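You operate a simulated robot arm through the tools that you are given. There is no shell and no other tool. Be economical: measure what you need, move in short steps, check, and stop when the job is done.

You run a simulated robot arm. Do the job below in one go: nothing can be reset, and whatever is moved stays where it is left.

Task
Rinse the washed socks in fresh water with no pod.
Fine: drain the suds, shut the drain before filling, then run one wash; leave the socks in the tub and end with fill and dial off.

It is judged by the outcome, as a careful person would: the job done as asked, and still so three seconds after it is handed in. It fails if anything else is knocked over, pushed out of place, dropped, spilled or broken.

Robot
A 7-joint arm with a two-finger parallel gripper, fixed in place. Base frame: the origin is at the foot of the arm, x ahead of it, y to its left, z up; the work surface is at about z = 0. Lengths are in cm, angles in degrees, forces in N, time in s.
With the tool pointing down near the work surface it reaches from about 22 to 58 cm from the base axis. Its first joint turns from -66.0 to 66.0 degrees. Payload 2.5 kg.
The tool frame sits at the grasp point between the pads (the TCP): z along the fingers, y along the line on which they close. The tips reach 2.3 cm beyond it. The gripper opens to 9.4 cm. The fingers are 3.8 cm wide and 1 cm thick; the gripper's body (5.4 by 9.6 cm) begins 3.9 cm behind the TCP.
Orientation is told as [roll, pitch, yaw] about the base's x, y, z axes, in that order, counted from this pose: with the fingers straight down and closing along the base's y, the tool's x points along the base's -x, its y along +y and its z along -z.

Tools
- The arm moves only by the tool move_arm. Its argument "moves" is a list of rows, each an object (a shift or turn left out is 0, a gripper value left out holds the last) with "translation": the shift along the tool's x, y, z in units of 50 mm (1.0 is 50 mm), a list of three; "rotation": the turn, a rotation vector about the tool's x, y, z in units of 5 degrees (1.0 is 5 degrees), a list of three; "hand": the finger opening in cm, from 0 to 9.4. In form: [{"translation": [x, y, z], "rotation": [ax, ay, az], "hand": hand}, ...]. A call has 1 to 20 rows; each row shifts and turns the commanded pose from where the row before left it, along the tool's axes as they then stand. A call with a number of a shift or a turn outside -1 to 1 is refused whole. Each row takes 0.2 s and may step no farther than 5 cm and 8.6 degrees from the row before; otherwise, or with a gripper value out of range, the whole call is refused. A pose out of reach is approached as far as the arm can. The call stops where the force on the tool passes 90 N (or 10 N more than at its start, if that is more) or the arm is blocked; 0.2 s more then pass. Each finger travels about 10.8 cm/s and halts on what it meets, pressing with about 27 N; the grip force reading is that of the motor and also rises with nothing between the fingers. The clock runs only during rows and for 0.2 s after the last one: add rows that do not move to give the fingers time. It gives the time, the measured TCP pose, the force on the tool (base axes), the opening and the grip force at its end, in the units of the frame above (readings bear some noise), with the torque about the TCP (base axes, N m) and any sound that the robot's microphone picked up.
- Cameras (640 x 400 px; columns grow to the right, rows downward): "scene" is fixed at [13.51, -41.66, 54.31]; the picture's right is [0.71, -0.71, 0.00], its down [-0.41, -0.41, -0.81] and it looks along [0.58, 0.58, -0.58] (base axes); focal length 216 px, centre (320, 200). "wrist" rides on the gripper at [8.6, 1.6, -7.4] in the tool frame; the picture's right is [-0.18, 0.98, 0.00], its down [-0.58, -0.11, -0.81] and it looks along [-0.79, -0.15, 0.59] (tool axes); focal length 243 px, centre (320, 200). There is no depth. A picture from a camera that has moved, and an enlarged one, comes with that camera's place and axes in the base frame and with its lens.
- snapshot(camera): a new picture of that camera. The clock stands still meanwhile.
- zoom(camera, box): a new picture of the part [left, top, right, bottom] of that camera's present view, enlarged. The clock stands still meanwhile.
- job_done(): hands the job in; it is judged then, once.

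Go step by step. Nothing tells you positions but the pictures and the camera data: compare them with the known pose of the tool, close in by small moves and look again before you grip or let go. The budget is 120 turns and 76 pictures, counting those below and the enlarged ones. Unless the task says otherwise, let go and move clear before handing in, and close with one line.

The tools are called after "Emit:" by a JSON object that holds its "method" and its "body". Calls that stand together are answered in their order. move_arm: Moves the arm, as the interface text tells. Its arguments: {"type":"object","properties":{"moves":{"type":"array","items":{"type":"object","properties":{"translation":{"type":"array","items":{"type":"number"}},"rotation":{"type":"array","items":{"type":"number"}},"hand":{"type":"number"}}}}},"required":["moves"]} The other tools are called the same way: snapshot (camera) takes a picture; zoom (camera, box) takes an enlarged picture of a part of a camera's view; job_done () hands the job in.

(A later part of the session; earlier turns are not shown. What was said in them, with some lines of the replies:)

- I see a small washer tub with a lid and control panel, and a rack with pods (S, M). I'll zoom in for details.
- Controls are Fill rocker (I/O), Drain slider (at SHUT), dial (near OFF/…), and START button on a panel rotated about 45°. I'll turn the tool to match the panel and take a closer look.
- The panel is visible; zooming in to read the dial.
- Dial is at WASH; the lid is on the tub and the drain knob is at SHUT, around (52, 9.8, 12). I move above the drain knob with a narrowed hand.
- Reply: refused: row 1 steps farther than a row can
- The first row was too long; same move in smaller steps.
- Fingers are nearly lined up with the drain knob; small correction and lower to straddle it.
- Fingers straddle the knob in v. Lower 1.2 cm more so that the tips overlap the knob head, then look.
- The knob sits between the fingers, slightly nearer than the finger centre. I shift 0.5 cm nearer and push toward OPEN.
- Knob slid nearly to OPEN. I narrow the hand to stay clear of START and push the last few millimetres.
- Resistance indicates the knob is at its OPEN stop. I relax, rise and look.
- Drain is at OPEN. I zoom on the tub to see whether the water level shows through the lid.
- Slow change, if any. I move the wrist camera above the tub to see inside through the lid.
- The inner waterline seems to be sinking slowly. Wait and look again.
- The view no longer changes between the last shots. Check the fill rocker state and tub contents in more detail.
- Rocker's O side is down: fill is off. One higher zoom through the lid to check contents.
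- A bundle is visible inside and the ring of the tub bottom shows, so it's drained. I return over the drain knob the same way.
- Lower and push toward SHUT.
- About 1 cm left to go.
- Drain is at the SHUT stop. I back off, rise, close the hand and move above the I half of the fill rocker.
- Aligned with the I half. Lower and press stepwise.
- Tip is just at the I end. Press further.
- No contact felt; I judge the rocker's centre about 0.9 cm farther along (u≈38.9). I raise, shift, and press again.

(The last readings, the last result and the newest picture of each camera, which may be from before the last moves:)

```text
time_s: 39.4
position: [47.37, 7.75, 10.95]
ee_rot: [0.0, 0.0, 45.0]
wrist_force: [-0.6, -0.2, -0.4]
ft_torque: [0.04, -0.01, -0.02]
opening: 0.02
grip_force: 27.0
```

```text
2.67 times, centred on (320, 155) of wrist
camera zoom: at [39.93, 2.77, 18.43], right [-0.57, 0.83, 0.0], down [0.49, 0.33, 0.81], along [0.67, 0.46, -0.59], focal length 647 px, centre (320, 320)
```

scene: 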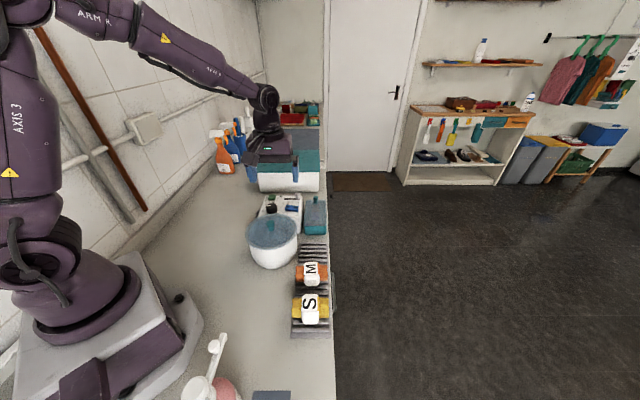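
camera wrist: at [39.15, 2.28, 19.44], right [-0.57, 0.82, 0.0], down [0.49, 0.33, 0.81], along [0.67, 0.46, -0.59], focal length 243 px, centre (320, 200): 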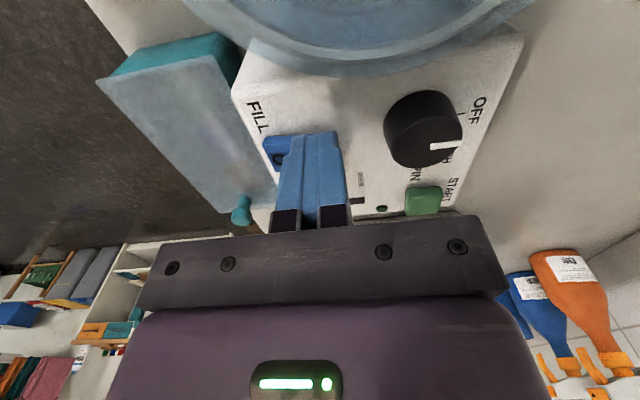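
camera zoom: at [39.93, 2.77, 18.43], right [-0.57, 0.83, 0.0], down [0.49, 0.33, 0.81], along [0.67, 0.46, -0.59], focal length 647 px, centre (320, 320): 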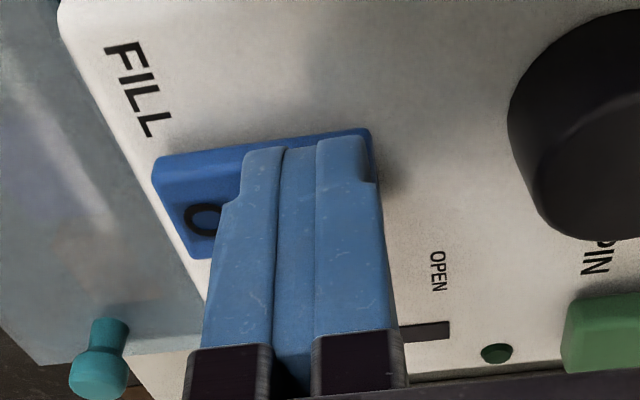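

Emit:
{"method": "move_arm", "body": {"moves": [{"translation": [0, 0, 0.05]}, {"translation": [0, 0, 0.05]}, {}]}}

Emit:
{"method": "move_arm", "body": {"moves": [{"translation": [0, 0, 0.05]}, {"translation": [0, 0, 0.05]}, {}]}}

Emit:
{"method": "zoom", "body": {"camera": "scene", "box": [275, 195, 310, 220]}}

```text
time_s: 40.2
position: [47.29, 7.76, 10.83]
ee_rot: [0.0, 0.0, 45.0]
wrist_force: [-31.2, -2.9, 57.4]
ft_torque: [-0.21, 0.12, -0.09]
opening: 0.0
grip_force: 26.7
```

```text
time_s: 40.7
position: [47.27, 7.78, 10.94]
ee_rot: [0.0, 0.0, 45.0]
wrist_force: [-6.9, -1.0, 11.5]
ft_torque: [-0.02, 0.02, -0.06]
opening: 0.0
grip_force: 27.5
stopped in row 2: the force on the tool passed its limit at 94 N (the readings are from after the stop); the commanded pose is now the measured one
```

```text
16.00 times, centred on (292, 208) of scene
camera zoom: at [13.51, -41.66, 54.31], right [0.71, -0.71, 0.0], down [-0.41, -0.41, -0.81], along [0.58, 0.58, -0.58], focal length 3459 px, centre (760, 80)
```

zoom: 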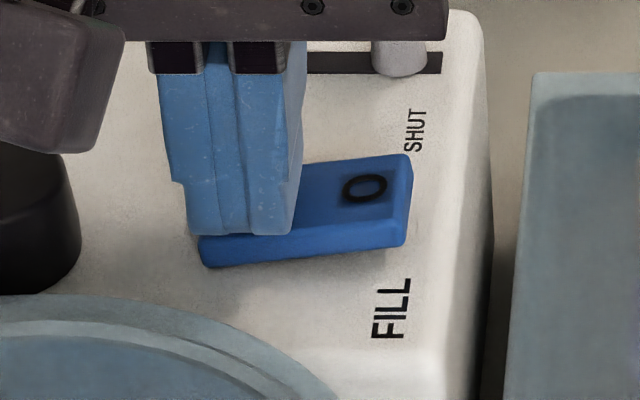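

Rocker flipped to I; filling started about t=40. I hover over the O half, ready to stop, and watch the tub.

Emit:
{"method": "move_arm", "body": {"moves": [{"translation": [0, 0, -0.4]}, {"translation": [0, -0.52, 0]}, {}]}}

Emit:
{"method": "zoom", "body": {"camera": "scene", "box": [240, 195, 320, 270]}}

```text
time_s: 41.5
position: [49.22, 6.12, 12.81]
ee_rot: [0.0, 0.0, 45.1]
wrist_force: [0.2, 0.9, -0.2]
ft_torque: [0.04, 0.04, -0.02]
opening: 0.0
grip_force: 27.1
```

```text
5.33 times, centred on (280, 232) of scene
camera zoom: at [13.51, -41.66, 54.31], right [0.71, -0.71, 0.0], down [-0.41, -0.41, -0.81], along [0.58, 0.58, -0.58], focal length 1153 px, centre (533, 27)
```

zoom: 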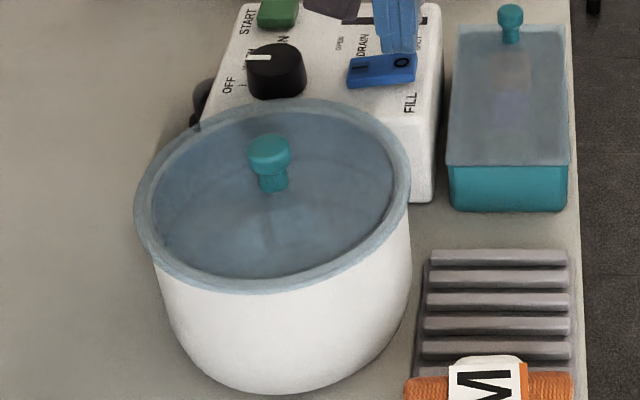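

Emit:
{"method": "move_arm", "body": {"moves": [{}, {}, {}, {}, {}, {}, {}, {}, {}, {}, {}, {}, {}, {}, {}]}}

Emit:
{"method": "zoom", "body": {"camera": "scene", "box": [240, 208, 308, 272]}}

```text
time_s: 44.7
position: [49.29, 6.04, 12.83]
ee_rot: [-0.1, 0.2, 45.0]
wrist_force: [-1.0, 0.3, 0.3]
ft_torque: [-0.01, 0.0, -0.04]
opening: 0.04
grip_force: 27.6
```

```text
6.25 times, centred on (274, 240) of scene
camera zoom: at [13.51, -41.66, 54.31], right [0.71, -0.71, 0.0], down [-0.41, -0.41, -0.81], along [0.58, 0.58, -0.58], focal length 1351 px, centre (608, -50)
```

zoom: 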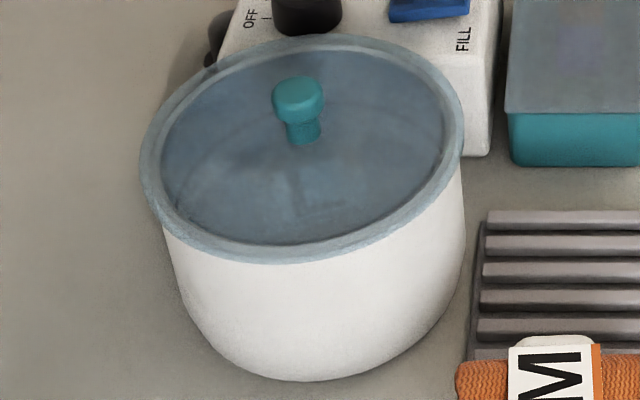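

Emit:
{"method": "move_arm", "body": {"moves": [{}, {}, {}, {}, {}, {}, {}, {}, {}, {}, {}, {}, {}, {}, {}]}}

Emit:
{"method": "zoom", "body": {"camera": "scene", "box": [240, 208, 308, 272]}}

```text
time_s: 47.9
position: [49.21, 5.99, 12.87]
ee_rot: [0.1, 0.1, 45.0]
wrist_force: [-0.5, -0.1, -0.5]
ft_torque: [-0.01, -0.01, 0.0]
opening: 0.0
grip_force: 26.8
```

```text
6.25 times, centred on (274, 240) of scene
camera zoom: at [13.51, -41.66, 54.31], right [0.71, -0.71, 0.0], down [-0.41, -0.41, -0.81], along [0.58, 0.58, -0.58], focal length 1351 px, centre (608, -50)
```

zoom: 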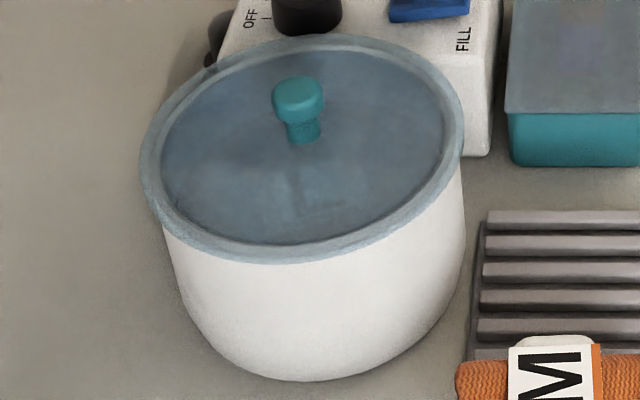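

Emit:
{"method": "zoom", "body": {"camera": "scene", "box": [252, 212, 296, 240]}}

Emit:
{"method": "move_arm", "body": {"moves": [{}, {}, {}, {}, {}, {}, {}, {}, {}, {}]}}

Emit:
{"method": "zoom", "body": {"camera": "scene", "box": [252, 212, 296, 240]}}

```text
14.29 times, centred on (274, 226) of scene
camera zoom: at [13.51, -41.66, 54.31], right [0.71, -0.71, 0.0], down [-0.41, -0.41, -0.81], along [0.58, 0.58, -0.58], focal length 3088 px, centre (977, -171)
```

zoom: 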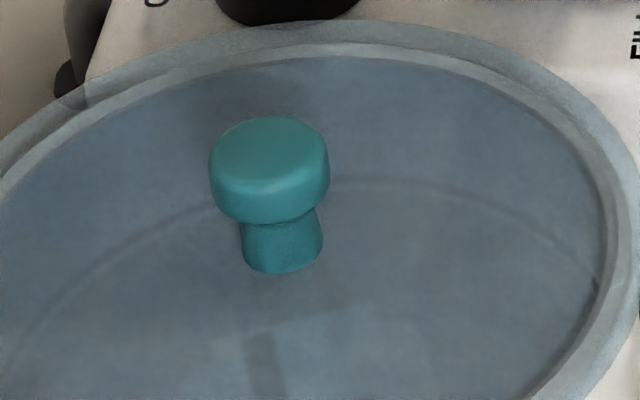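

```text
time_s: 50.1
position: [49.12, 6.07, 12.82]
ee_rot: [-0.1, 0.1, 45.0]
wrist_force: [0.1, 0.5, -0.3]
ft_torque: [-0.01, 0.01, 0.0]
opening: 0.01
grip_force: 27.3
```

```text
14.29 times, centred on (274, 226) of scene
camera zoom: at [13.51, -41.66, 54.31], right [0.71, -0.71, 0.0], down [-0.41, -0.41, -0.81], along [0.58, 0.58, -0.58], focal length 3088 px, centre (977, -171)
```

zoom: 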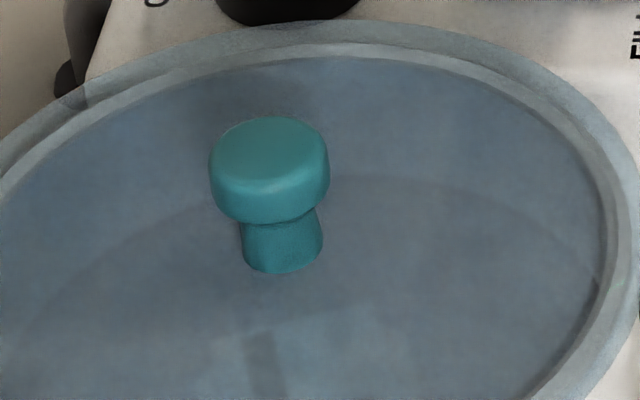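

Emit:
{"method": "move_arm", "body": {"moves": [{}, {}, {}, {}, {}, {}, {}, {}, {}, {}, {}, {}, {}, {}, {}, {}, {}, {}]}}

Emit:
{"method": "zoom", "body": {"camera": "scene", "box": [240, 195, 320, 260]}}

```text
time_s: 53.9
position: [49.14, 5.96, 12.76]
ee_rot: [-0.1, 0.1, 45.1]
wrist_force: [-0.3, 0.7, -0.4]
ft_torque: [-0.01, 0.03, 0.01]
opening: 0.0
grip_force: 26.9
```

```text
6.15 times, centred on (280, 228) of scene
camera zoom: at [13.51, -41.66, 54.31], right [0.71, -0.71, 0.0], down [-0.41, -0.41, -0.81], along [0.58, 0.58, -0.58], focal length 1330 px, centre (566, 31)
```

zoom: 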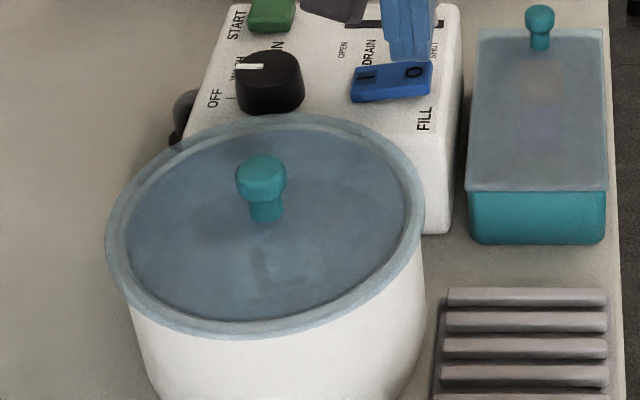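

An "L" bundle (socks) is visible in the tub. Checking the waterline.

Emit:
{"method": "zoom", "body": {"camera": "scene", "box": [252, 212, 296, 240]}}

Emit:
{"method": "move_arm", "body": {"moves": [{}, {}, {}, {}, {}, {}, {}, {}, {}, {}, {}, {}, {}, {}, {}]}}

Emit:
{"method": "zoom", "body": {"camera": "scene", "box": [252, 212, 296, 240]}}

```text
14.29 times, centred on (274, 226) of scene
camera zoom: at [13.51, -41.66, 54.31], right [0.71, -0.71, 0.0], down [-0.41, -0.41, -0.81], along [0.58, 0.58, -0.58], focal length 3088 px, centre (977, -171)
```

zoom: 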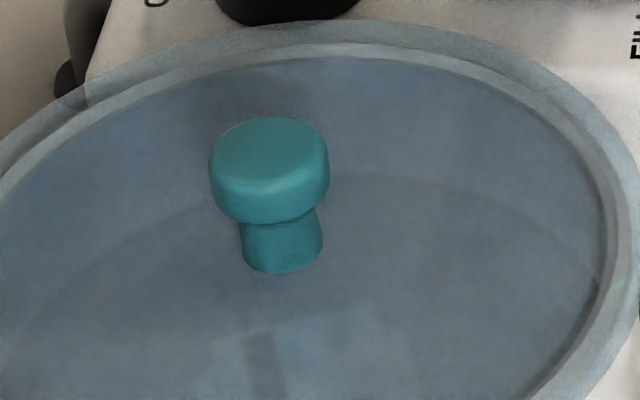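

```text
time_s: 57.1
position: [49.13, 6.03, 12.77]
ee_rot: [0.0, 0.1, 44.9]
wrist_force: [-0.3, -0.1, -0.1]
ft_torque: [-0.01, -0.04, 0.04]
opening: 0.02
grip_force: 26.7
```

```text
14.29 times, centred on (274, 226) of scene
camera zoom: at [13.51, -41.66, 54.31], right [0.71, -0.71, 0.0], down [-0.41, -0.41, -0.81], along [0.58, 0.58, -0.58], focal length 3088 px, centre (977, -171)
```

zoom: 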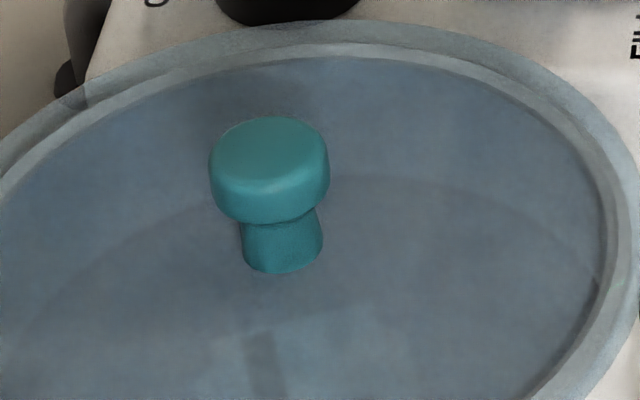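

The level has been steady from 50 to 57 s and lies at the tub's mark line, so it's full. Now press O.

Emit:
{"method": "move_arm", "body": {"moves": [{"translation": [0, 0, 0.3]}, {"translation": [0, 0, 0.05]}, {"translation": [0, 0, 0.04]}, {}]}}

Emit:
{"method": "zoom", "body": {"camera": "scene", "box": [275, 195, 310, 220]}}

```text
time_s: 58.1
position: [49.16, 6.09, 10.78]
ee_rot: [-0.1, 0.1, 45.0]
wrist_force: [0.4, 0.2, 0.7]
ft_torque: [0.0, -0.03, -0.02]
opening: 0.02
grip_force: 26.8
```

```text
16.00 times, centred on (292, 208) of scene
camera zoom: at [13.51, -41.66, 54.31], right [0.71, -0.71, 0.0], down [-0.41, -0.41, -0.81], along [0.58, 0.58, -0.58], focal length 3459 px, centre (760, 80)
```

zoom: 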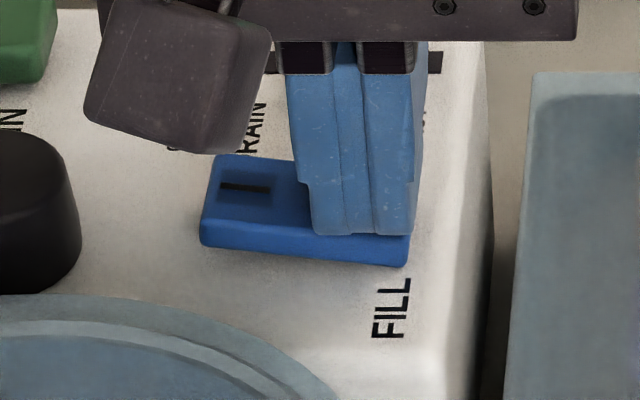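

Fill is off again. Dial already points to WASH, so next is START, which I put at about (46.8, 16.5). Rise and hover above it.

Emit:
{"method": "move_arm", "body": {"moves": [{"translation": [0, 0, -0.8]}, {"translation": [0, 0, -0.6]}, {"translation": [-0.4, 0.6, 0]}, {"translation": [-0.4, 0.6, 0]}, {"translation": [-0.34, 0.61, 0]}, {}]}}

Emit:
{"method": "snapshot", "body": {"camera": "wrist"}}

Emit:
{"method": "zoom", "body": {"camera": "scene", "box": [250, 170, 330, 220]}}

```text
time_s: 59.5
position: [46.74, 16.59, 17.83]
ee_rot: [0.0, 0.2, 44.9]
wrist_force: [-0.1, -0.3, -0.2]
ft_torque: [-0.02, 0.04, -0.01]
opening: 0.0
grip_force: 27.5
```

```text
19 pictures are left
camera wrist: at [39.43, 11.51, 25.37], right [-0.57, 0.82, 0.0], down [0.49, 0.34, 0.81], along [0.66, 0.46, -0.59], focal length 243 px, centre (320, 200)
```

wrist: 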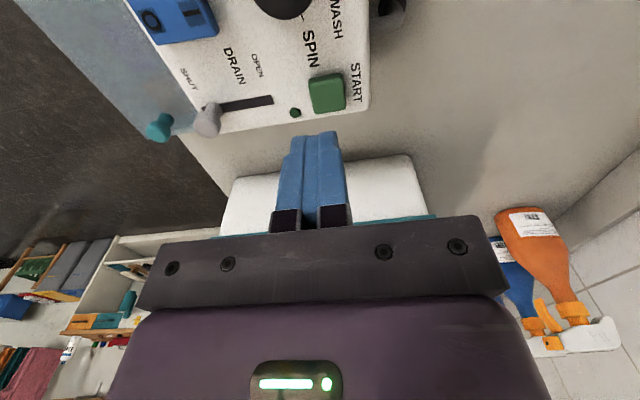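

```text
8.00 times, centred on (290, 195) of scene
camera zoom: at [13.51, -41.65, 54.31], right [0.71, -0.71, 0.0], down [-0.41, -0.41, -0.81], along [0.58, 0.58, -0.58], focal length 1729 px, centre (560, 240)
```

zoom: 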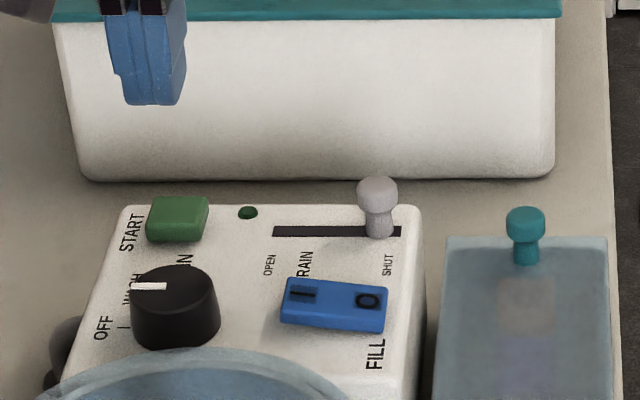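

Fill O, drain SHUT confirmed; aligned with START. Lower and press.

Emit:
{"method": "move_arm", "body": {"moves": [{"translation": [0, 0, 0.6]}, {"translation": [0, 0, 0.4]}, {"translation": [0, 0, 0.08]}, {"translation": [0, 0, 0.08]}, {}]}}

Emit:
{"method": "zoom", "body": {"camera": "scene", "box": [250, 170, 330, 220]}}

```text
time_s: 60.7
position: [46.8, 16.36, 12.0]
ee_rot: [0.0, 0.1, 45.1]
wrist_force: [0.5, -0.1, -0.2]
ft_torque: [0.01, -0.05, 0.0]
opening: 0.01
grip_force: 26.6
```

```text
8.00 times, centred on (290, 195) of scene
camera zoom: at [13.51, -41.66, 54.31], right [0.71, -0.71, 0.0], down [-0.41, -0.41, -0.81], along [0.58, 0.58, -0.58], focal length 1729 px, centre (560, 240)
```

zoom: 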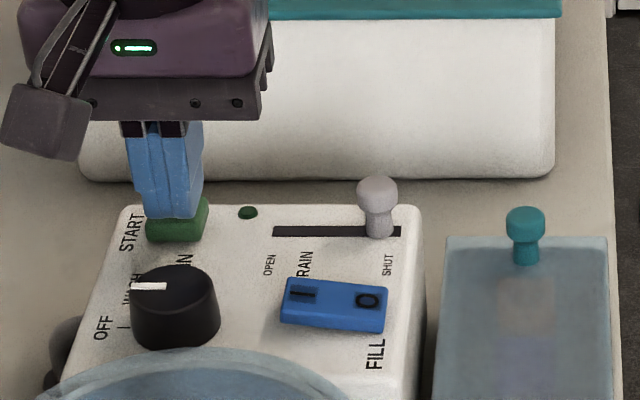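

Emit:
{"method": "move_arm", "body": {"moves": [{"translation": [0, 0, 0.05]}, {"translation": [0, 0, 0.05]}, {"translation": [0, 0, 0.05]}, {}]}}

```text
time_s: 61.7
position: [46.83, 16.38, 11.25]
ee_rot: [0.1, 0.2, 45.0]
wrist_force: [-0.6, 0.3, -0.7]
ft_torque: [0.02, -0.03, 0.0]
opening: 0.0
grip_force: 26.9
```

Emit:
{"method": "move_arm", "body": {"moves": [{"translation": [0, 0, 0.04]}, {"translation": [0, 0, 0.04]}, {}]}}

Emit:
{"method": "zoom", "body": {"camera": "scene", "box": [250, 170, 330, 220]}}

```text
time_s: 62.5
position: [46.75, 16.38, 10.78]
ee_rot: [0.0, 0.0, 45.0]
wrist_force: [0.7, -0.4, 2.2]
ft_torque: [0.0, 0.01, 0.02]
opening: 0.01
grip_force: 27.0
```

```text
8.00 times, centred on (290, 195) of scene
camera zoom: at [13.51, -41.66, 54.31], right [0.71, -0.71, 0.0], down [-0.41, -0.41, -0.81], along [0.58, 0.58, -0.58], focal length 1729 px, centre (560, 240)
```

zoom: 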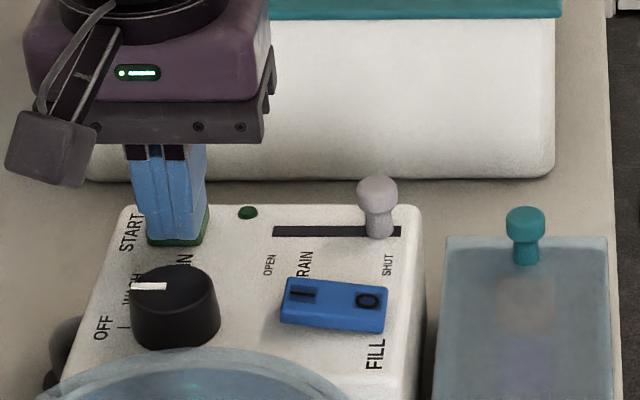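

Contact is just starting; press a little more.

Emit:
{"method": "move_arm", "body": {"moves": [{"translation": [0, 0, 0.04]}, {"translation": [0, 0, 0.04]}, {}]}}

Emit:
{"method": "zoom", "body": {"camera": "scene", "box": [250, 190, 330, 240]}}

```text
time_s: 63.3
position: [46.84, 16.41, 10.65]
ee_rot: [0.0, 0.1, 45.0]
wrist_force: [-3.9, -1.7, 8.2]
ft_torque: [0.01, 0.05, 0.03]
opening: 0.0
grip_force: 27.2
heard: click
```

```text
8.00 times, centred on (290, 215) of scene
camera zoom: at [13.5, -41.66, 54.31], right [0.71, -0.71, 0.0], down [-0.41, -0.41, -0.81], along [0.58, 0.58, -0.58], focal length 1729 px, centre (560, 80)
```

zoom: 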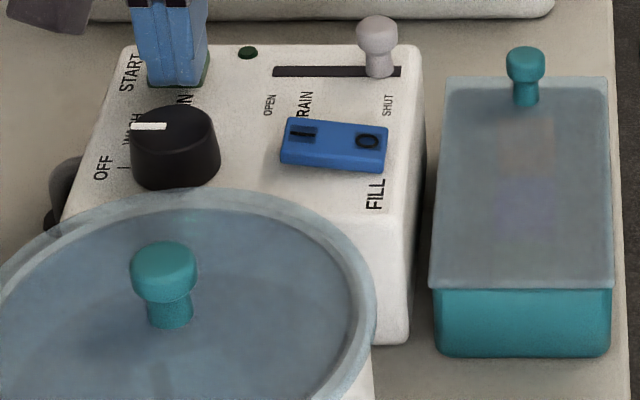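

Click heard. I release and see whether the lamp comes on.

Emit:
{"method": "move_arm", "body": {"moves": [{"translation": [0, 0, -0.4]}, {"translation": [0, 0, -0.9]}, {}]}}

Emit:
{"method": "zoom", "body": {"camera": "scene", "box": [250, 190, 330, 240]}}

```text
time_s: 64.1
position: [46.75, 16.4, 17.04]
ee_rot: [0.0, 0.1, 45.1]
wrist_force: [-0.3, 0.3, -0.8]
ft_torque: [0.01, 0.0, 0.03]
opening: 0.0
grip_force: 27.4
```

```text
8.00 times, centred on (290, 215) of scene
camera zoom: at [13.51, -41.66, 54.31], right [0.71, -0.71, 0.0], down [-0.41, -0.41, -0.81], along [0.58, 0.58, -0.58], focal length 1729 px, centre (560, 80)
```

zoom: 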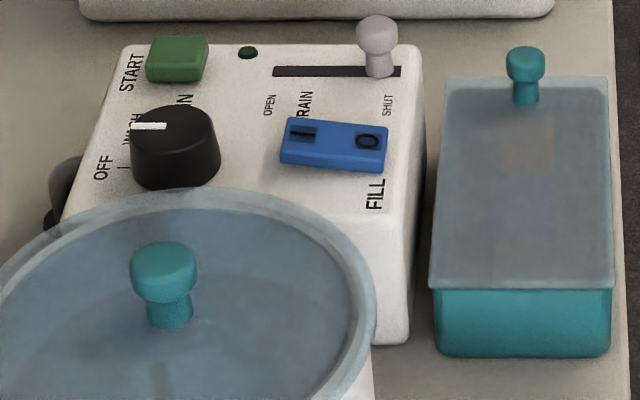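

Lamp is dark. Wait and listen.

Emit:
{"method": "move_arm", "body": {"moves": [{}, {}, {}, {}, {}, {}, {}, {}, {}, {}]}}

Emit:
{"method": "zoom", "body": {"camera": "scene", "box": [250, 190, 330, 240]}}

```text
time_s: 66.3
position: [46.83, 16.38, 16.92]
ee_rot: [0.0, 0.0, 45.1]
wrist_force: [1.1, 0.5, 0.6]
ft_torque: [0.01, 0.04, 0.02]
opening: 0.0
grip_force: 27.0
```

```text
8.00 times, centred on (290, 215) of scene
camera zoom: at [13.51, -41.66, 54.31], right [0.71, -0.71, 0.0], down [-0.41, -0.41, -0.81], along [0.58, 0.58, -0.58], focal length 1729 px, centre (560, 80)
```

zoom: 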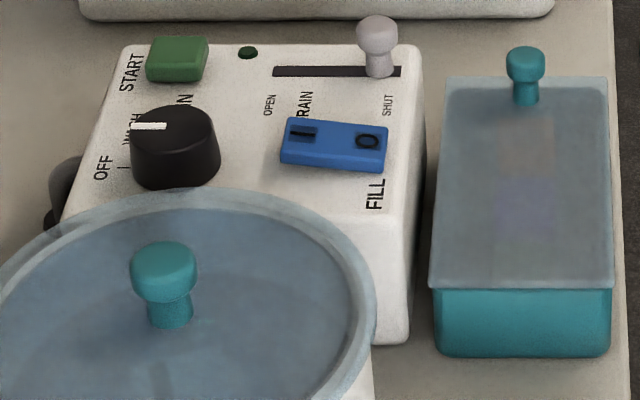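

Emit:
{"method": "zoom", "body": {"camera": "wrist", "box": [180, 0, 420, 150]}}

Emit:
{"method": "zoom", "body": {"camera": "scene", "box": [245, 212, 305, 255]}}

```text
2.67 times, centred on (300, 75) of wrist
camera zoom: at [39.45, 11.41, 24.44], right [-0.57, 0.82, 0.0], down [0.49, 0.34, 0.81], along [0.66, 0.46, -0.59], focal length 647 px, centre (373, 533)
```

zoom: 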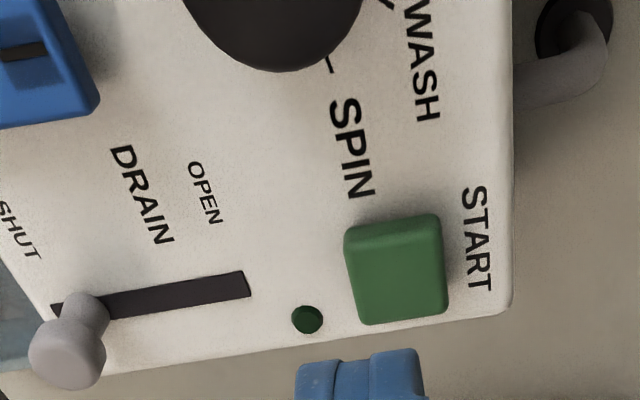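

```text
9.30 times, centred on (275, 234) of scene
camera zoom: at [13.51, -41.66, 54.31], right [0.71, -0.71, 0.0], down [-0.41, -0.41, -0.81], along [0.58, 0.58, -0.58], focal length 2011 px, centre (739, -112)
```

zoom: 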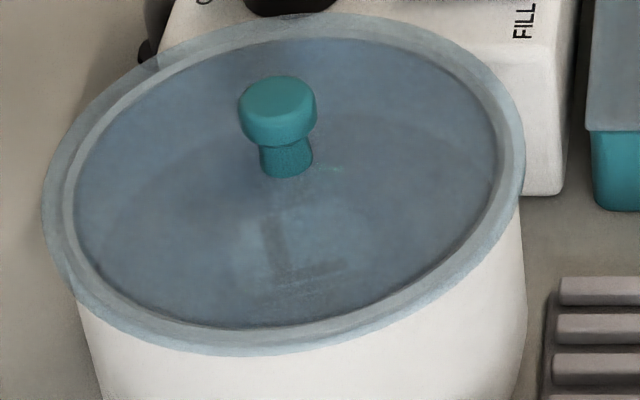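

Still dark; bundle appears in the same place. Wait some more in case the lamp signals later.

Emit:
{"method": "move_arm", "body": {"moves": [{}, {}, {}, {}, {}, {}, {}, {}, {}, {}, {}, {}, {}, {}, {}, {}, {}, {}, {}, {}]}}

Emit:
{"method": "move_arm", "body": {"moves": [{}, {}, {}, {}, {}, {}, {}, {}, {}, {}, {}, {}, {}, {}, {}, {}, {}, {}, {}, {}]}}

Emit:
{"method": "zoom", "body": {"camera": "scene", "box": [250, 192, 310, 244]}}

```text
time_s: 70.5
position: [46.92, 16.41, 16.81]
ee_rot: [0.1, 0.1, 45.1]
wrist_force: [0.4, 0.9, -0.7]
ft_torque: [0.03, -0.01, 0.03]
opening: 0.0
grip_force: 27.0
```

```text
time_s: 74.7
position: [46.78, 16.57, 16.83]
ee_rot: [0.0, 0.1, 45.1]
wrist_force: [0.1, 0.9, -0.3]
ft_torque: [0.01, -0.02, 0.01]
opening: 0.0
grip_force: 26.2
```

```text
7.69 times, centred on (280, 218) of scene
camera zoom: at [13.51, -41.66, 54.31], right [0.71, -0.71, 0.0], down [-0.41, -0.41, -0.81], along [0.58, 0.58, -0.58], focal length 1663 px, centre (628, 62)
```

zoom: 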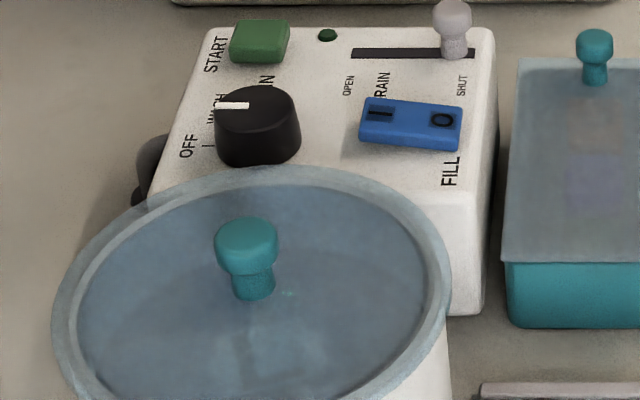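

No sign of running: the earlier press was light (8 N). I press START again more firmly and check the lamp.

Emit:
{"method": "move_arm", "body": {"moves": [{"translation": [0, 0, 0.8]}, {"translation": [0, 0, 0.36]}, {"translation": [0, 0, 0.06]}, {"translation": [0, 0, 0.06]}, {"translation": [0, 0, 0.04]}, {}]}}

Emit:
{"method": "zoom", "body": {"camera": "scene", "box": [250, 192, 310, 244]}}

```text
time_s: 76.1
position: [46.79, 16.45, 10.45]
ee_rot: [0.1, 0.0, 45.2]
wrist_force: [-4.5, 0.1, 12.1]
ft_torque: [0.08, 0.03, 0.01]
opening: 0.0
grip_force: 26.8
heard: click
```

```text
7.69 times, centred on (280, 218) of scene
camera zoom: at [13.5, -41.66, 54.3], right [0.71, -0.71, 0.0], down [-0.41, -0.41, -0.81], along [0.58, 0.58, -0.58], focal length 1663 px, centre (628, 62)
```

zoom: 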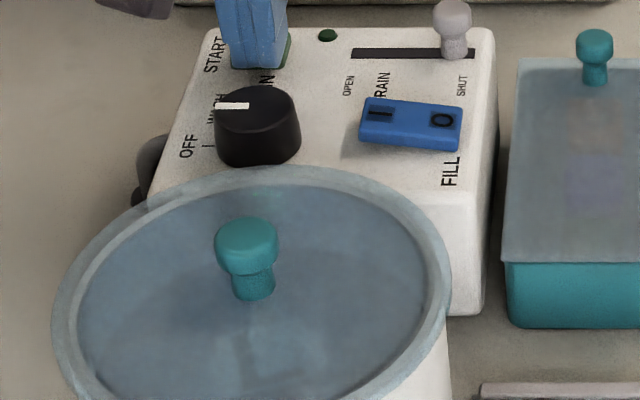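

START clicks but nothing runs. Recomputing the dial's tick directions with parallax removed, the pointer is actually at OFF (the raised knob only seemed to point to WASH), so I need to turn it about 45° clockwise. Rise and hover above the dial with a pre-turned hand.

Emit:
{"method": "move_arm", "body": {"moves": [{"translation": [0, 0, -0.9]}, {"translation": [0, 0, -0.8]}, {"translation": [0.7, -0.1, 0], "hand": 5}, {"translation": [0.67, -0.11, 0]}, {"rotation": [0, 0, -0.9]}, {"rotation": [0, 0, -0.9]}, {"rotation": [0, 0, -0.9]}, {"rotation": [0, 0, -0.9]}, {"rotation": [0, 0, -0.9]}, {}]}}

Emit:
{"method": "snapshot", "body": {"camera": "wrist"}}

```text
time_s: 78.3
position: [42.76, 10.81, 18.85]
ee_rot: [0.0, 0.1, 67.6]
wrist_force: [0.4, 0.2, -0.5]
ft_torque: [-0.02, -0.04, 0.01]
opening: 4.99
grip_force: 0.0
```

```text
8 pictures are left
camera wrist: at [37.78, 3.46, 26.34], right [-0.84, 0.54, 0.0], down [0.32, 0.5, 0.81], along [0.44, 0.68, -0.59], focal length 243 px, centre (320, 200)
```

wrist: 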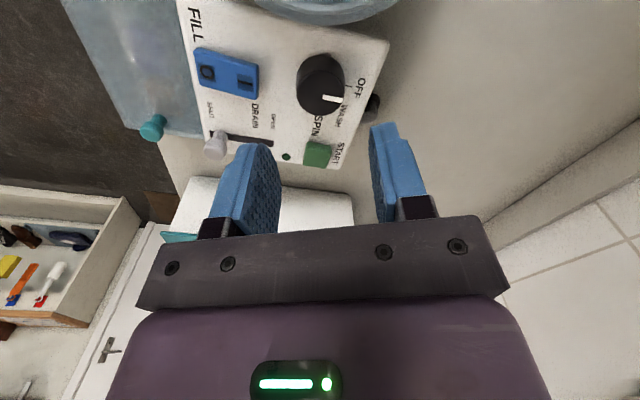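

Dial centre is at (42.7, 10.95) and its pointer is indeed at the OFF direction. Lower around it and grip.

Emit:
{"method": "move_arm", "body": {"moves": [{"translation": [0, 0.01, 0.6]}, {"translation": [0, 0, 0.6]}, {"translation": [0, 0, 0.26]}, {}]}}

Emit:
{"method": "zoom", "body": {"camera": "scene", "box": [245, 175, 325, 235]}}

```text
time_s: 79.3
position: [42.71, 10.84, 11.54]
ee_rot: [0.1, 0.2, 67.6]
wrist_force: [0.0, -0.1, -0.4]
ft_torque: [-0.02, -0.02, -0.01]
opening: 4.96
grip_force: 0.0
```

```text
6.67 times, centred on (285, 205) of scene
camera zoom: at [13.51, -41.66, 54.31], right [0.71, -0.71, 0.0], down [-0.41, -0.41, -0.81], along [0.58, 0.58, -0.58], focal length 1441 px, centre (553, 167)
```

zoom: 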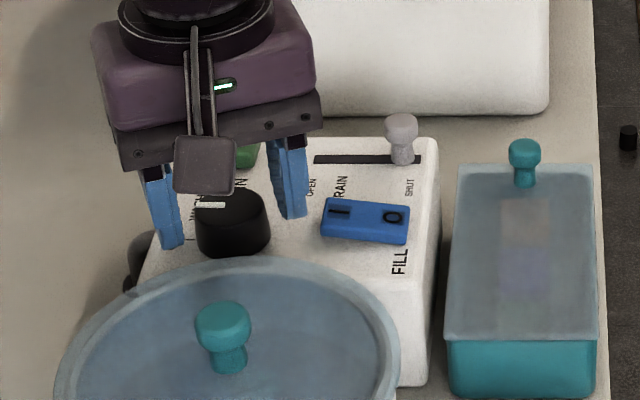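

Dial is centred between the fingers. Grip and turn 45° clockwise.

Emit:
{"method": "move_arm", "body": {"moves": [{"hand": 2.5}, {}, {}, {"rotation": [0, 0, 1]}, {"rotation": [0, 0, 1]}, {"rotation": [0, 0, 1]}, {"rotation": [0, 0, 1]}, {"rotation": [0, 0, 1]}, {"rotation": [0, 0, 1]}, {"rotation": [0, 0, 1]}, {"rotation": [0, 0, 1]}, {"rotation": [0, 0, 1]}, {}]}}

```text
time_s: 82.1
position: [42.3, 11.51, 11.54]
ee_rot: [0.4, 0.4, 22.8]
wrist_force: [-33.3, 20.6, 12.9]
ft_torque: [0.76, 0.23, 0.31]
opening: 3.54
grip_force: 44.8
```

Emit:
{"method": "move_arm", "body": {"moves": [{"hand": 5}, {}, {"translation": [0, 0, -0.9]}, {"translation": [0, 0, -0.5]}, {}]}}

Emit:
{"method": "snapshot", "body": {"camera": "wrist"}}

```text
time_s: 83.3
position: [42.7, 10.87, 18.58]
ee_rot: [-0.1, 0.0, 22.6]
wrist_force: [-0.3, 0.4, 0.2]
ft_torque: [0.0, -0.02, 0.01]
opening: 5.01
grip_force: 0.0
```

```text
6 pictures are left
camera wrist: at [33.92, 9.01, 26.08], right [-0.21, 0.98, 0.0], down [0.58, 0.12, 0.81], along [0.79, 0.17, -0.59], focal length 243 px, centre (320, 200)
```

wrist: 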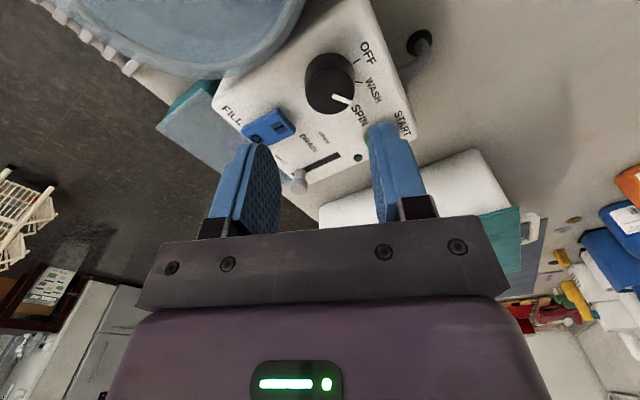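

Emit:
{"method": "zoom", "body": {"camera": "wrist", "box": [280, 20, 430, 130]}}

```text
3.64 times, centred on (355, 75) of wrist
camera zoom: at [33.92, 9.01, 26.08], right [-0.21, 0.98, 0.0], down [0.58, 0.12, 0.81], along [0.79, 0.17, -0.59], focal length 882 px, centre (193, 654)
```

zoom: 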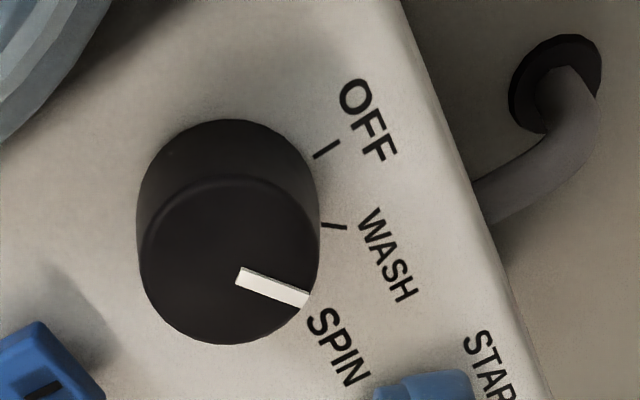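

The pointer is about 10° past WASH (ticks are ~39° apart). I regrip, centred better, and turn back 8°.

Emit:
{"method": "move_arm", "body": {"moves": [{"translation": [0, 0.14, 0.6]}, {"translation": [0, 0, 0.6]}, {"translation": [0, 0, 0.21]}, {"hand": 2.5}, {}, {}, {"rotation": [0, 0, -0.8]}, {"rotation": [0, 0, -0.8]}, {}, {"hand": 5}, {}, {"translation": [0, 0, -0.9]}, {"translation": [0, 0, -0.5]}, {}]}}

Emit:
{"method": "zoom", "body": {"camera": "wrist", "box": [260, 10, 430, 140]}}

```text
time_s: 86.3
position: [42.4, 11.56, 18.65]
ee_rot: [0.1, 0.1, 30.6]
wrist_force: [-0.6, 0.4, 0.2]
ft_torque: [-0.02, 0.02, 0.02]
opening: 5.01
grip_force: 0.0
```

```text
3.08 times, centred on (345, 75) of wrist
camera zoom: at [34.0, 8.54, 26.1], right [-0.34, 0.94, 0.0], down [0.56, 0.2, 0.81], along [0.76, 0.27, -0.59], focal length 746 px, centre (243, 585)
```

zoom: 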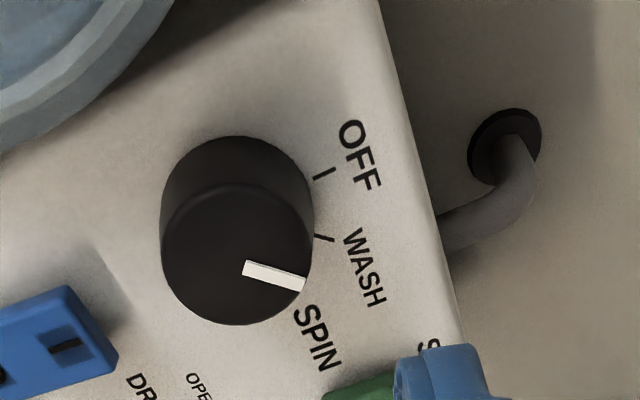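

Pointer now lines up with the WASH tick. Go press START.

Emit:
{"method": "move_arm", "body": {"moves": [{"rotation": [0, 0, -0.96], "hand": 0}, {"rotation": [0, 0, -0.96]}, {"rotation": [0, 0, -0.96]}, {"translation": [-0.65, 0.03, 0]}, {"translation": [-0.65, 0.03, 0]}, {}, {"translation": [0, 0, 0.8]}, {"translation": [0, 0, 0.6]}, {"translation": [0, 0, 0.12]}, {"translation": [0, 0, 0.06]}, {"translation": [0, 0, 0.06]}, {}]}}

```text
time_s: 88.9
position: [46.8, 16.33, 10.39]
ee_rot: [-0.2, 0.0, 45.1]
wrist_force: [-6.0, -1.7, 13.4]
ft_torque: [0.05, 0.02, 0.03]
opening: 0.02
grip_force: 26.8
heard: click
```

Click heard. Release, rise and look at the lamp.

Emit:
{"method": "move_arm", "body": {"moves": [{"translation": [0, 0, -0.9]}, {"translation": [0, 0, -0.7]}, {}]}}

Emit:
{"method": "zoom", "body": {"camera": "scene", "box": [250, 192, 310, 244]}}

```text
time_s: 89.7
position: [46.82, 16.25, 18.28]
ee_rot: [0.0, 0.1, 45.0]
wrist_force: [-0.1, 0.8, 0.2]
ft_torque: [0.01, 0.0, 0.0]
opening: 0.01
grip_force: 27.0
```

```text
7.69 times, centred on (280, 218) of scene
camera zoom: at [13.51, -41.66, 54.31], right [0.71, -0.71, 0.0], down [-0.41, -0.41, -0.81], along [0.58, 0.58, -0.58], focal length 1663 px, centre (628, 62)
```

zoom: 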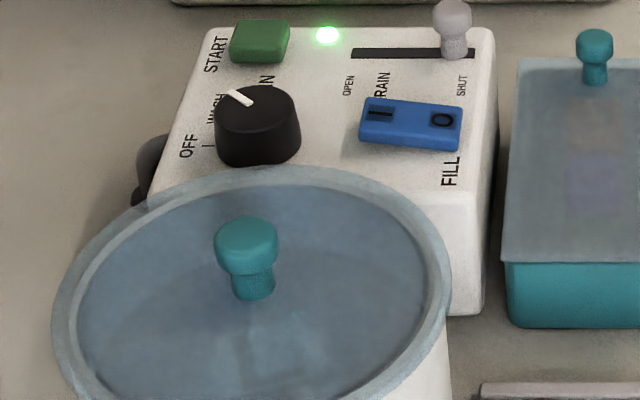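

Lamp is lit: the wash runs. I hover over the dial and wait, listening.

Emit:
{"method": "move_arm", "body": {"moves": [{"translation": [0.65, -0.02, 0], "hand": 5}, {"translation": [0.65, -0.02, 0]}, {"rotation": [0, 0, 0.9]}, {"rotation": [0, 0, 0.9]}, {"rotation": [0, 0, 0.9]}, {"rotation": [0, 0, 0.9]}, {}, {}, {}, {}, {}, {}, {}, {}, {}, {}, {}, {}, {}, {}]}}

Emit:
{"method": "move_arm", "body": {"moves": [{}, {}, {}, {}, {}, {}, {}, {}, {}, {}, {}, {}, {}, {}, {}, {}, {}, {}, {}, {}]}}

Emit:
{"method": "move_arm", "body": {"moves": [{}, {}, {}, {}, {}, {}, {}, {}, {}, {}, {}, {}, {}, {}, {}, {}, {}, {}, {}, {}]}}

Emit:
{"method": "move_arm", "body": {"moves": [{}, {}, {}, {}, {}, {}, {}, {}, {}, {}, {}, {}, {}, {}, {}, {}, {}, {}, {}, {}]}}

Emit:
{"method": "move_arm", "body": {"moves": [{}, {}, {}, {}, {}, {}, {}, {}, {}, {}, {}, {}, {}, {}, {}, {}, {}, {}, {}, {}]}}

```text
time_s: 93.9
position: [42.27, 11.54, 18.39]
ee_rot: [0.0, 0.1, 26.9]
wrist_force: [0.0, 0.0, 0.5]
ft_torque: [-0.02, -0.01, -0.04]
opening: 4.99
grip_force: 0.1
```

```text
time_s: 98.1
position: [42.2, 11.5, 18.27]
ee_rot: [0.0, 0.1, 27.0]
wrist_force: [-0.3, 0.5, 0.7]
ft_torque: [-0.02, 0.01, -0.01]
opening: 5.0
grip_force: 0.1
```

```text
time_s: 102.3
position: [42.35, 11.52, 18.29]
ee_rot: [0.0, 0.2, 27.0]
wrist_force: [-0.4, -0.2, 0.5]
ft_torque: [0.04, -0.02, 0.0]
opening: 5.02
grip_force: 0.0
```

```text
time_s: 106.5
position: [42.32, 11.55, 18.27]
ee_rot: [-0.1, 0.1, 26.9]
wrist_force: [0.0, -0.4, -0.6]
ft_torque: [0.0, 0.02, 0.01]
opening: 5.02
grip_force: 0.1
```

```text
time_s: 110.7
position: [42.39, 11.57, 18.46]
ee_rot: [-0.1, 0.0, 27.0]
wrist_force: [-0.5, 0.3, 0.0]
ft_torque: [-0.01, 0.01, -0.03]
opening: 4.99
grip_force: 0.1
```

No end sound yet; keep waiting.

Emit:
{"method": "move_arm", "body": {"moves": [{}, {}, {}, {}, {}, {}, {}, {}, {}, {}, {}, {}, {}, {}, {}, {}, {}, {}, {}, {}]}}

Emit:
{"method": "move_arm", "body": {"moves": [{}, {}, {}, {}, {}, {}, {}, {}, {}, {}, {}, {}, {}, {}, {}, {}, {}, {}, {}, {}]}}

Emit:
{"method": "move_arm", "body": {"moves": [{}, {}, {}, {}, {}, {}, {}, {}, {}, {}, {}, {}, {}, {}, {}, {}, {}, {}, {}, {}]}}

Emit:
{"method": "move_arm", "body": {"moves": [{}, {}, {}, {}, {}, {}, {}, {}, {}, {}, {}, {}, {}, {}, {}, {}, {}, {}, {}, {}]}}

Emit:
{"method": "zoom", "body": {"camera": "wrist", "box": [250, 10, 450, 170]}}

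```text
time_s: 114.9
position: [42.27, 11.58, 18.44]
ee_rot: [0.0, 0.1, 26.8]
wrist_force: [-0.6, 0.2, -0.2]
ft_torque: [-0.04, 0.01, 0.0]
opening: 5.01
grip_force: 0.0
```

```text
time_s: 119.1
position: [42.3, 11.52, 18.32]
ee_rot: [0.1, 0.2, 26.9]
wrist_force: [-0.5, -0.1, -0.6]
ft_torque: [0.0, 0.0, -0.02]
opening: 5.0
grip_force: 0.0
```

```text
time_s: 123.3
position: [42.32, 11.58, 18.26]
ee_rot: [-0.1, 0.1, 27.0]
wrist_force: [0.5, -0.6, -1.2]
ft_torque: [0.02, 0.0, 0.0]
opening: 4.98
grip_force: 0.1
```

```text
time_s: 127.5
position: [42.31, 11.59, 18.54]
ee_rot: [0.1, 0.1, 27.0]
wrist_force: [-0.8, 0.7, -0.3]
ft_torque: [-0.01, -0.01, 0.01]
opening: 5.01
grip_force: 0.1
```

```text
2.50 times, centred on (350, 90) of wrist
camera zoom: at [33.71, 9.07, 25.83], right [-0.28, 0.96, 0.0], down [0.57, 0.17, 0.81], along [0.77, 0.23, -0.59], focal length 606 px, centre (245, 475)
```

zoom: 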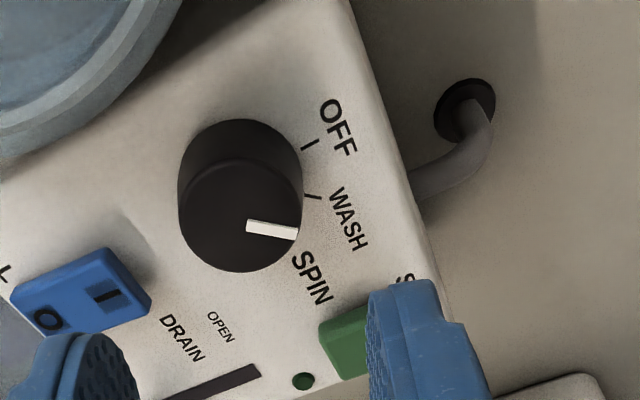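

Lamp is dark: the wash is over. Grip the dial and turn it back 40° counter-clockwise to OFF.

Emit:
{"method": "move_arm", "body": {"moves": [{"translation": [0, 0, 0.6]}, {"translation": [0, 0, 0.6]}, {"translation": [0, 0, 0.18]}, {"hand": 2.5}, {}, {}, {"rotation": [0, 0, -1]}, {"rotation": [0, 0, -1]}, {"rotation": [0, 0, -1]}, {"rotation": [0, 0, -1]}, {"rotation": [0, 0, -1]}, {"rotation": [0, 0, -1]}, {"rotation": [0, 0, -1]}, {"rotation": [0, 0, -0.8]}, {}, {"hand": 5}, {}, {"translation": [0, 0, -0.9]}, {"translation": [0, 0, -0.6]}, {}]}}

Emit:
{"method": "zoom", "body": {"camera": "wrist", "box": [250, 10, 450, 170]}}

```text
time_s: 131.7
position: [42.31, 11.74, 18.97]
ee_rot: [0.1, 0.1, 66.0]
wrist_force: [0.3, 0.6, -0.1]
ft_torque: [0.02, 0.0, -0.01]
opening: 4.99
grip_force: 0.1
```

```text
2.50 times, centred on (350, 90) of wrist
camera zoom: at [37.13, 4.5, 26.44], right [-0.82, 0.57, 0.0], down [0.34, 0.49, 0.81], along [0.46, 0.66, -0.59], focal length 606 px, centre (245, 475)
```

zoom: 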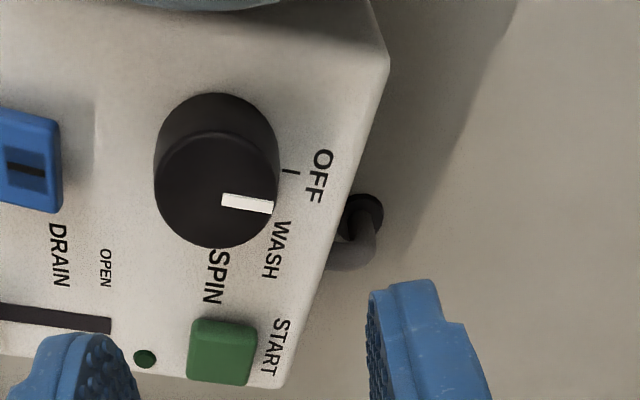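

The pointer lines up with the OFF tick, as at the start. I rise clear and take a last look.

Emit:
{"method": "move_arm", "body": {"moves": [{"translation": [0, 0, -0.9]}, {"translation": [0, 0, -0.9]}, {"translation": [0, 0, -0.9]}, {}]}}

Emit:
{"method": "zoom", "body": {"camera": "scene", "box": [240, 190, 330, 255]}}

```text
time_s: 132.7
position: [42.26, 11.55, 32.42]
ee_rot: [-0.1, 0.0, 65.8]
wrist_force: [0.4, 0.0, -0.4]
ft_torque: [0.0, 0.01, -0.02]
opening: 5.01
grip_force: 0.0
```

```text
6.15 times, centred on (285, 222) of scene
camera zoom: at [13.51, -41.66, 54.31], right [0.71, -0.71, 0.0], down [-0.41, -0.41, -0.81], along [0.58, 0.58, -0.58], focal length 1330 px, centre (535, 62)
```

zoom: 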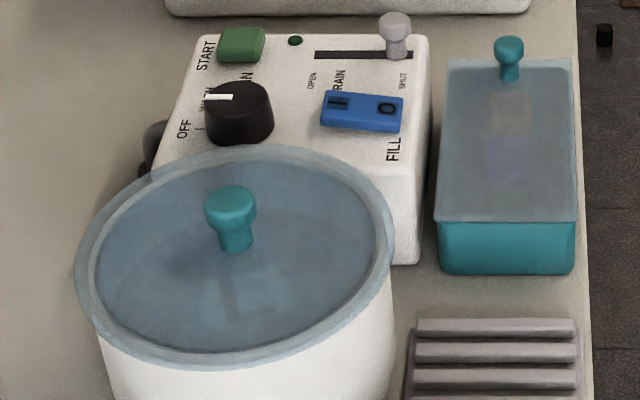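

Everything is in its end state: dial at OFF, fill at O, drain SHUT, lamp dark and the lid undisturbed. I hand the job in.

Emit:
{"method": "job_done", "body": {}}

```text
The job is handed in.
```

The socks have been rinsed in fresh water with no pod: I drained the suds, shut the drain, filled the tub and ran one wash. The socks are still in the tub, and fill and dial are both off. My first two START presses did nothing because the dial was at OFF, so only the third press started a wash.
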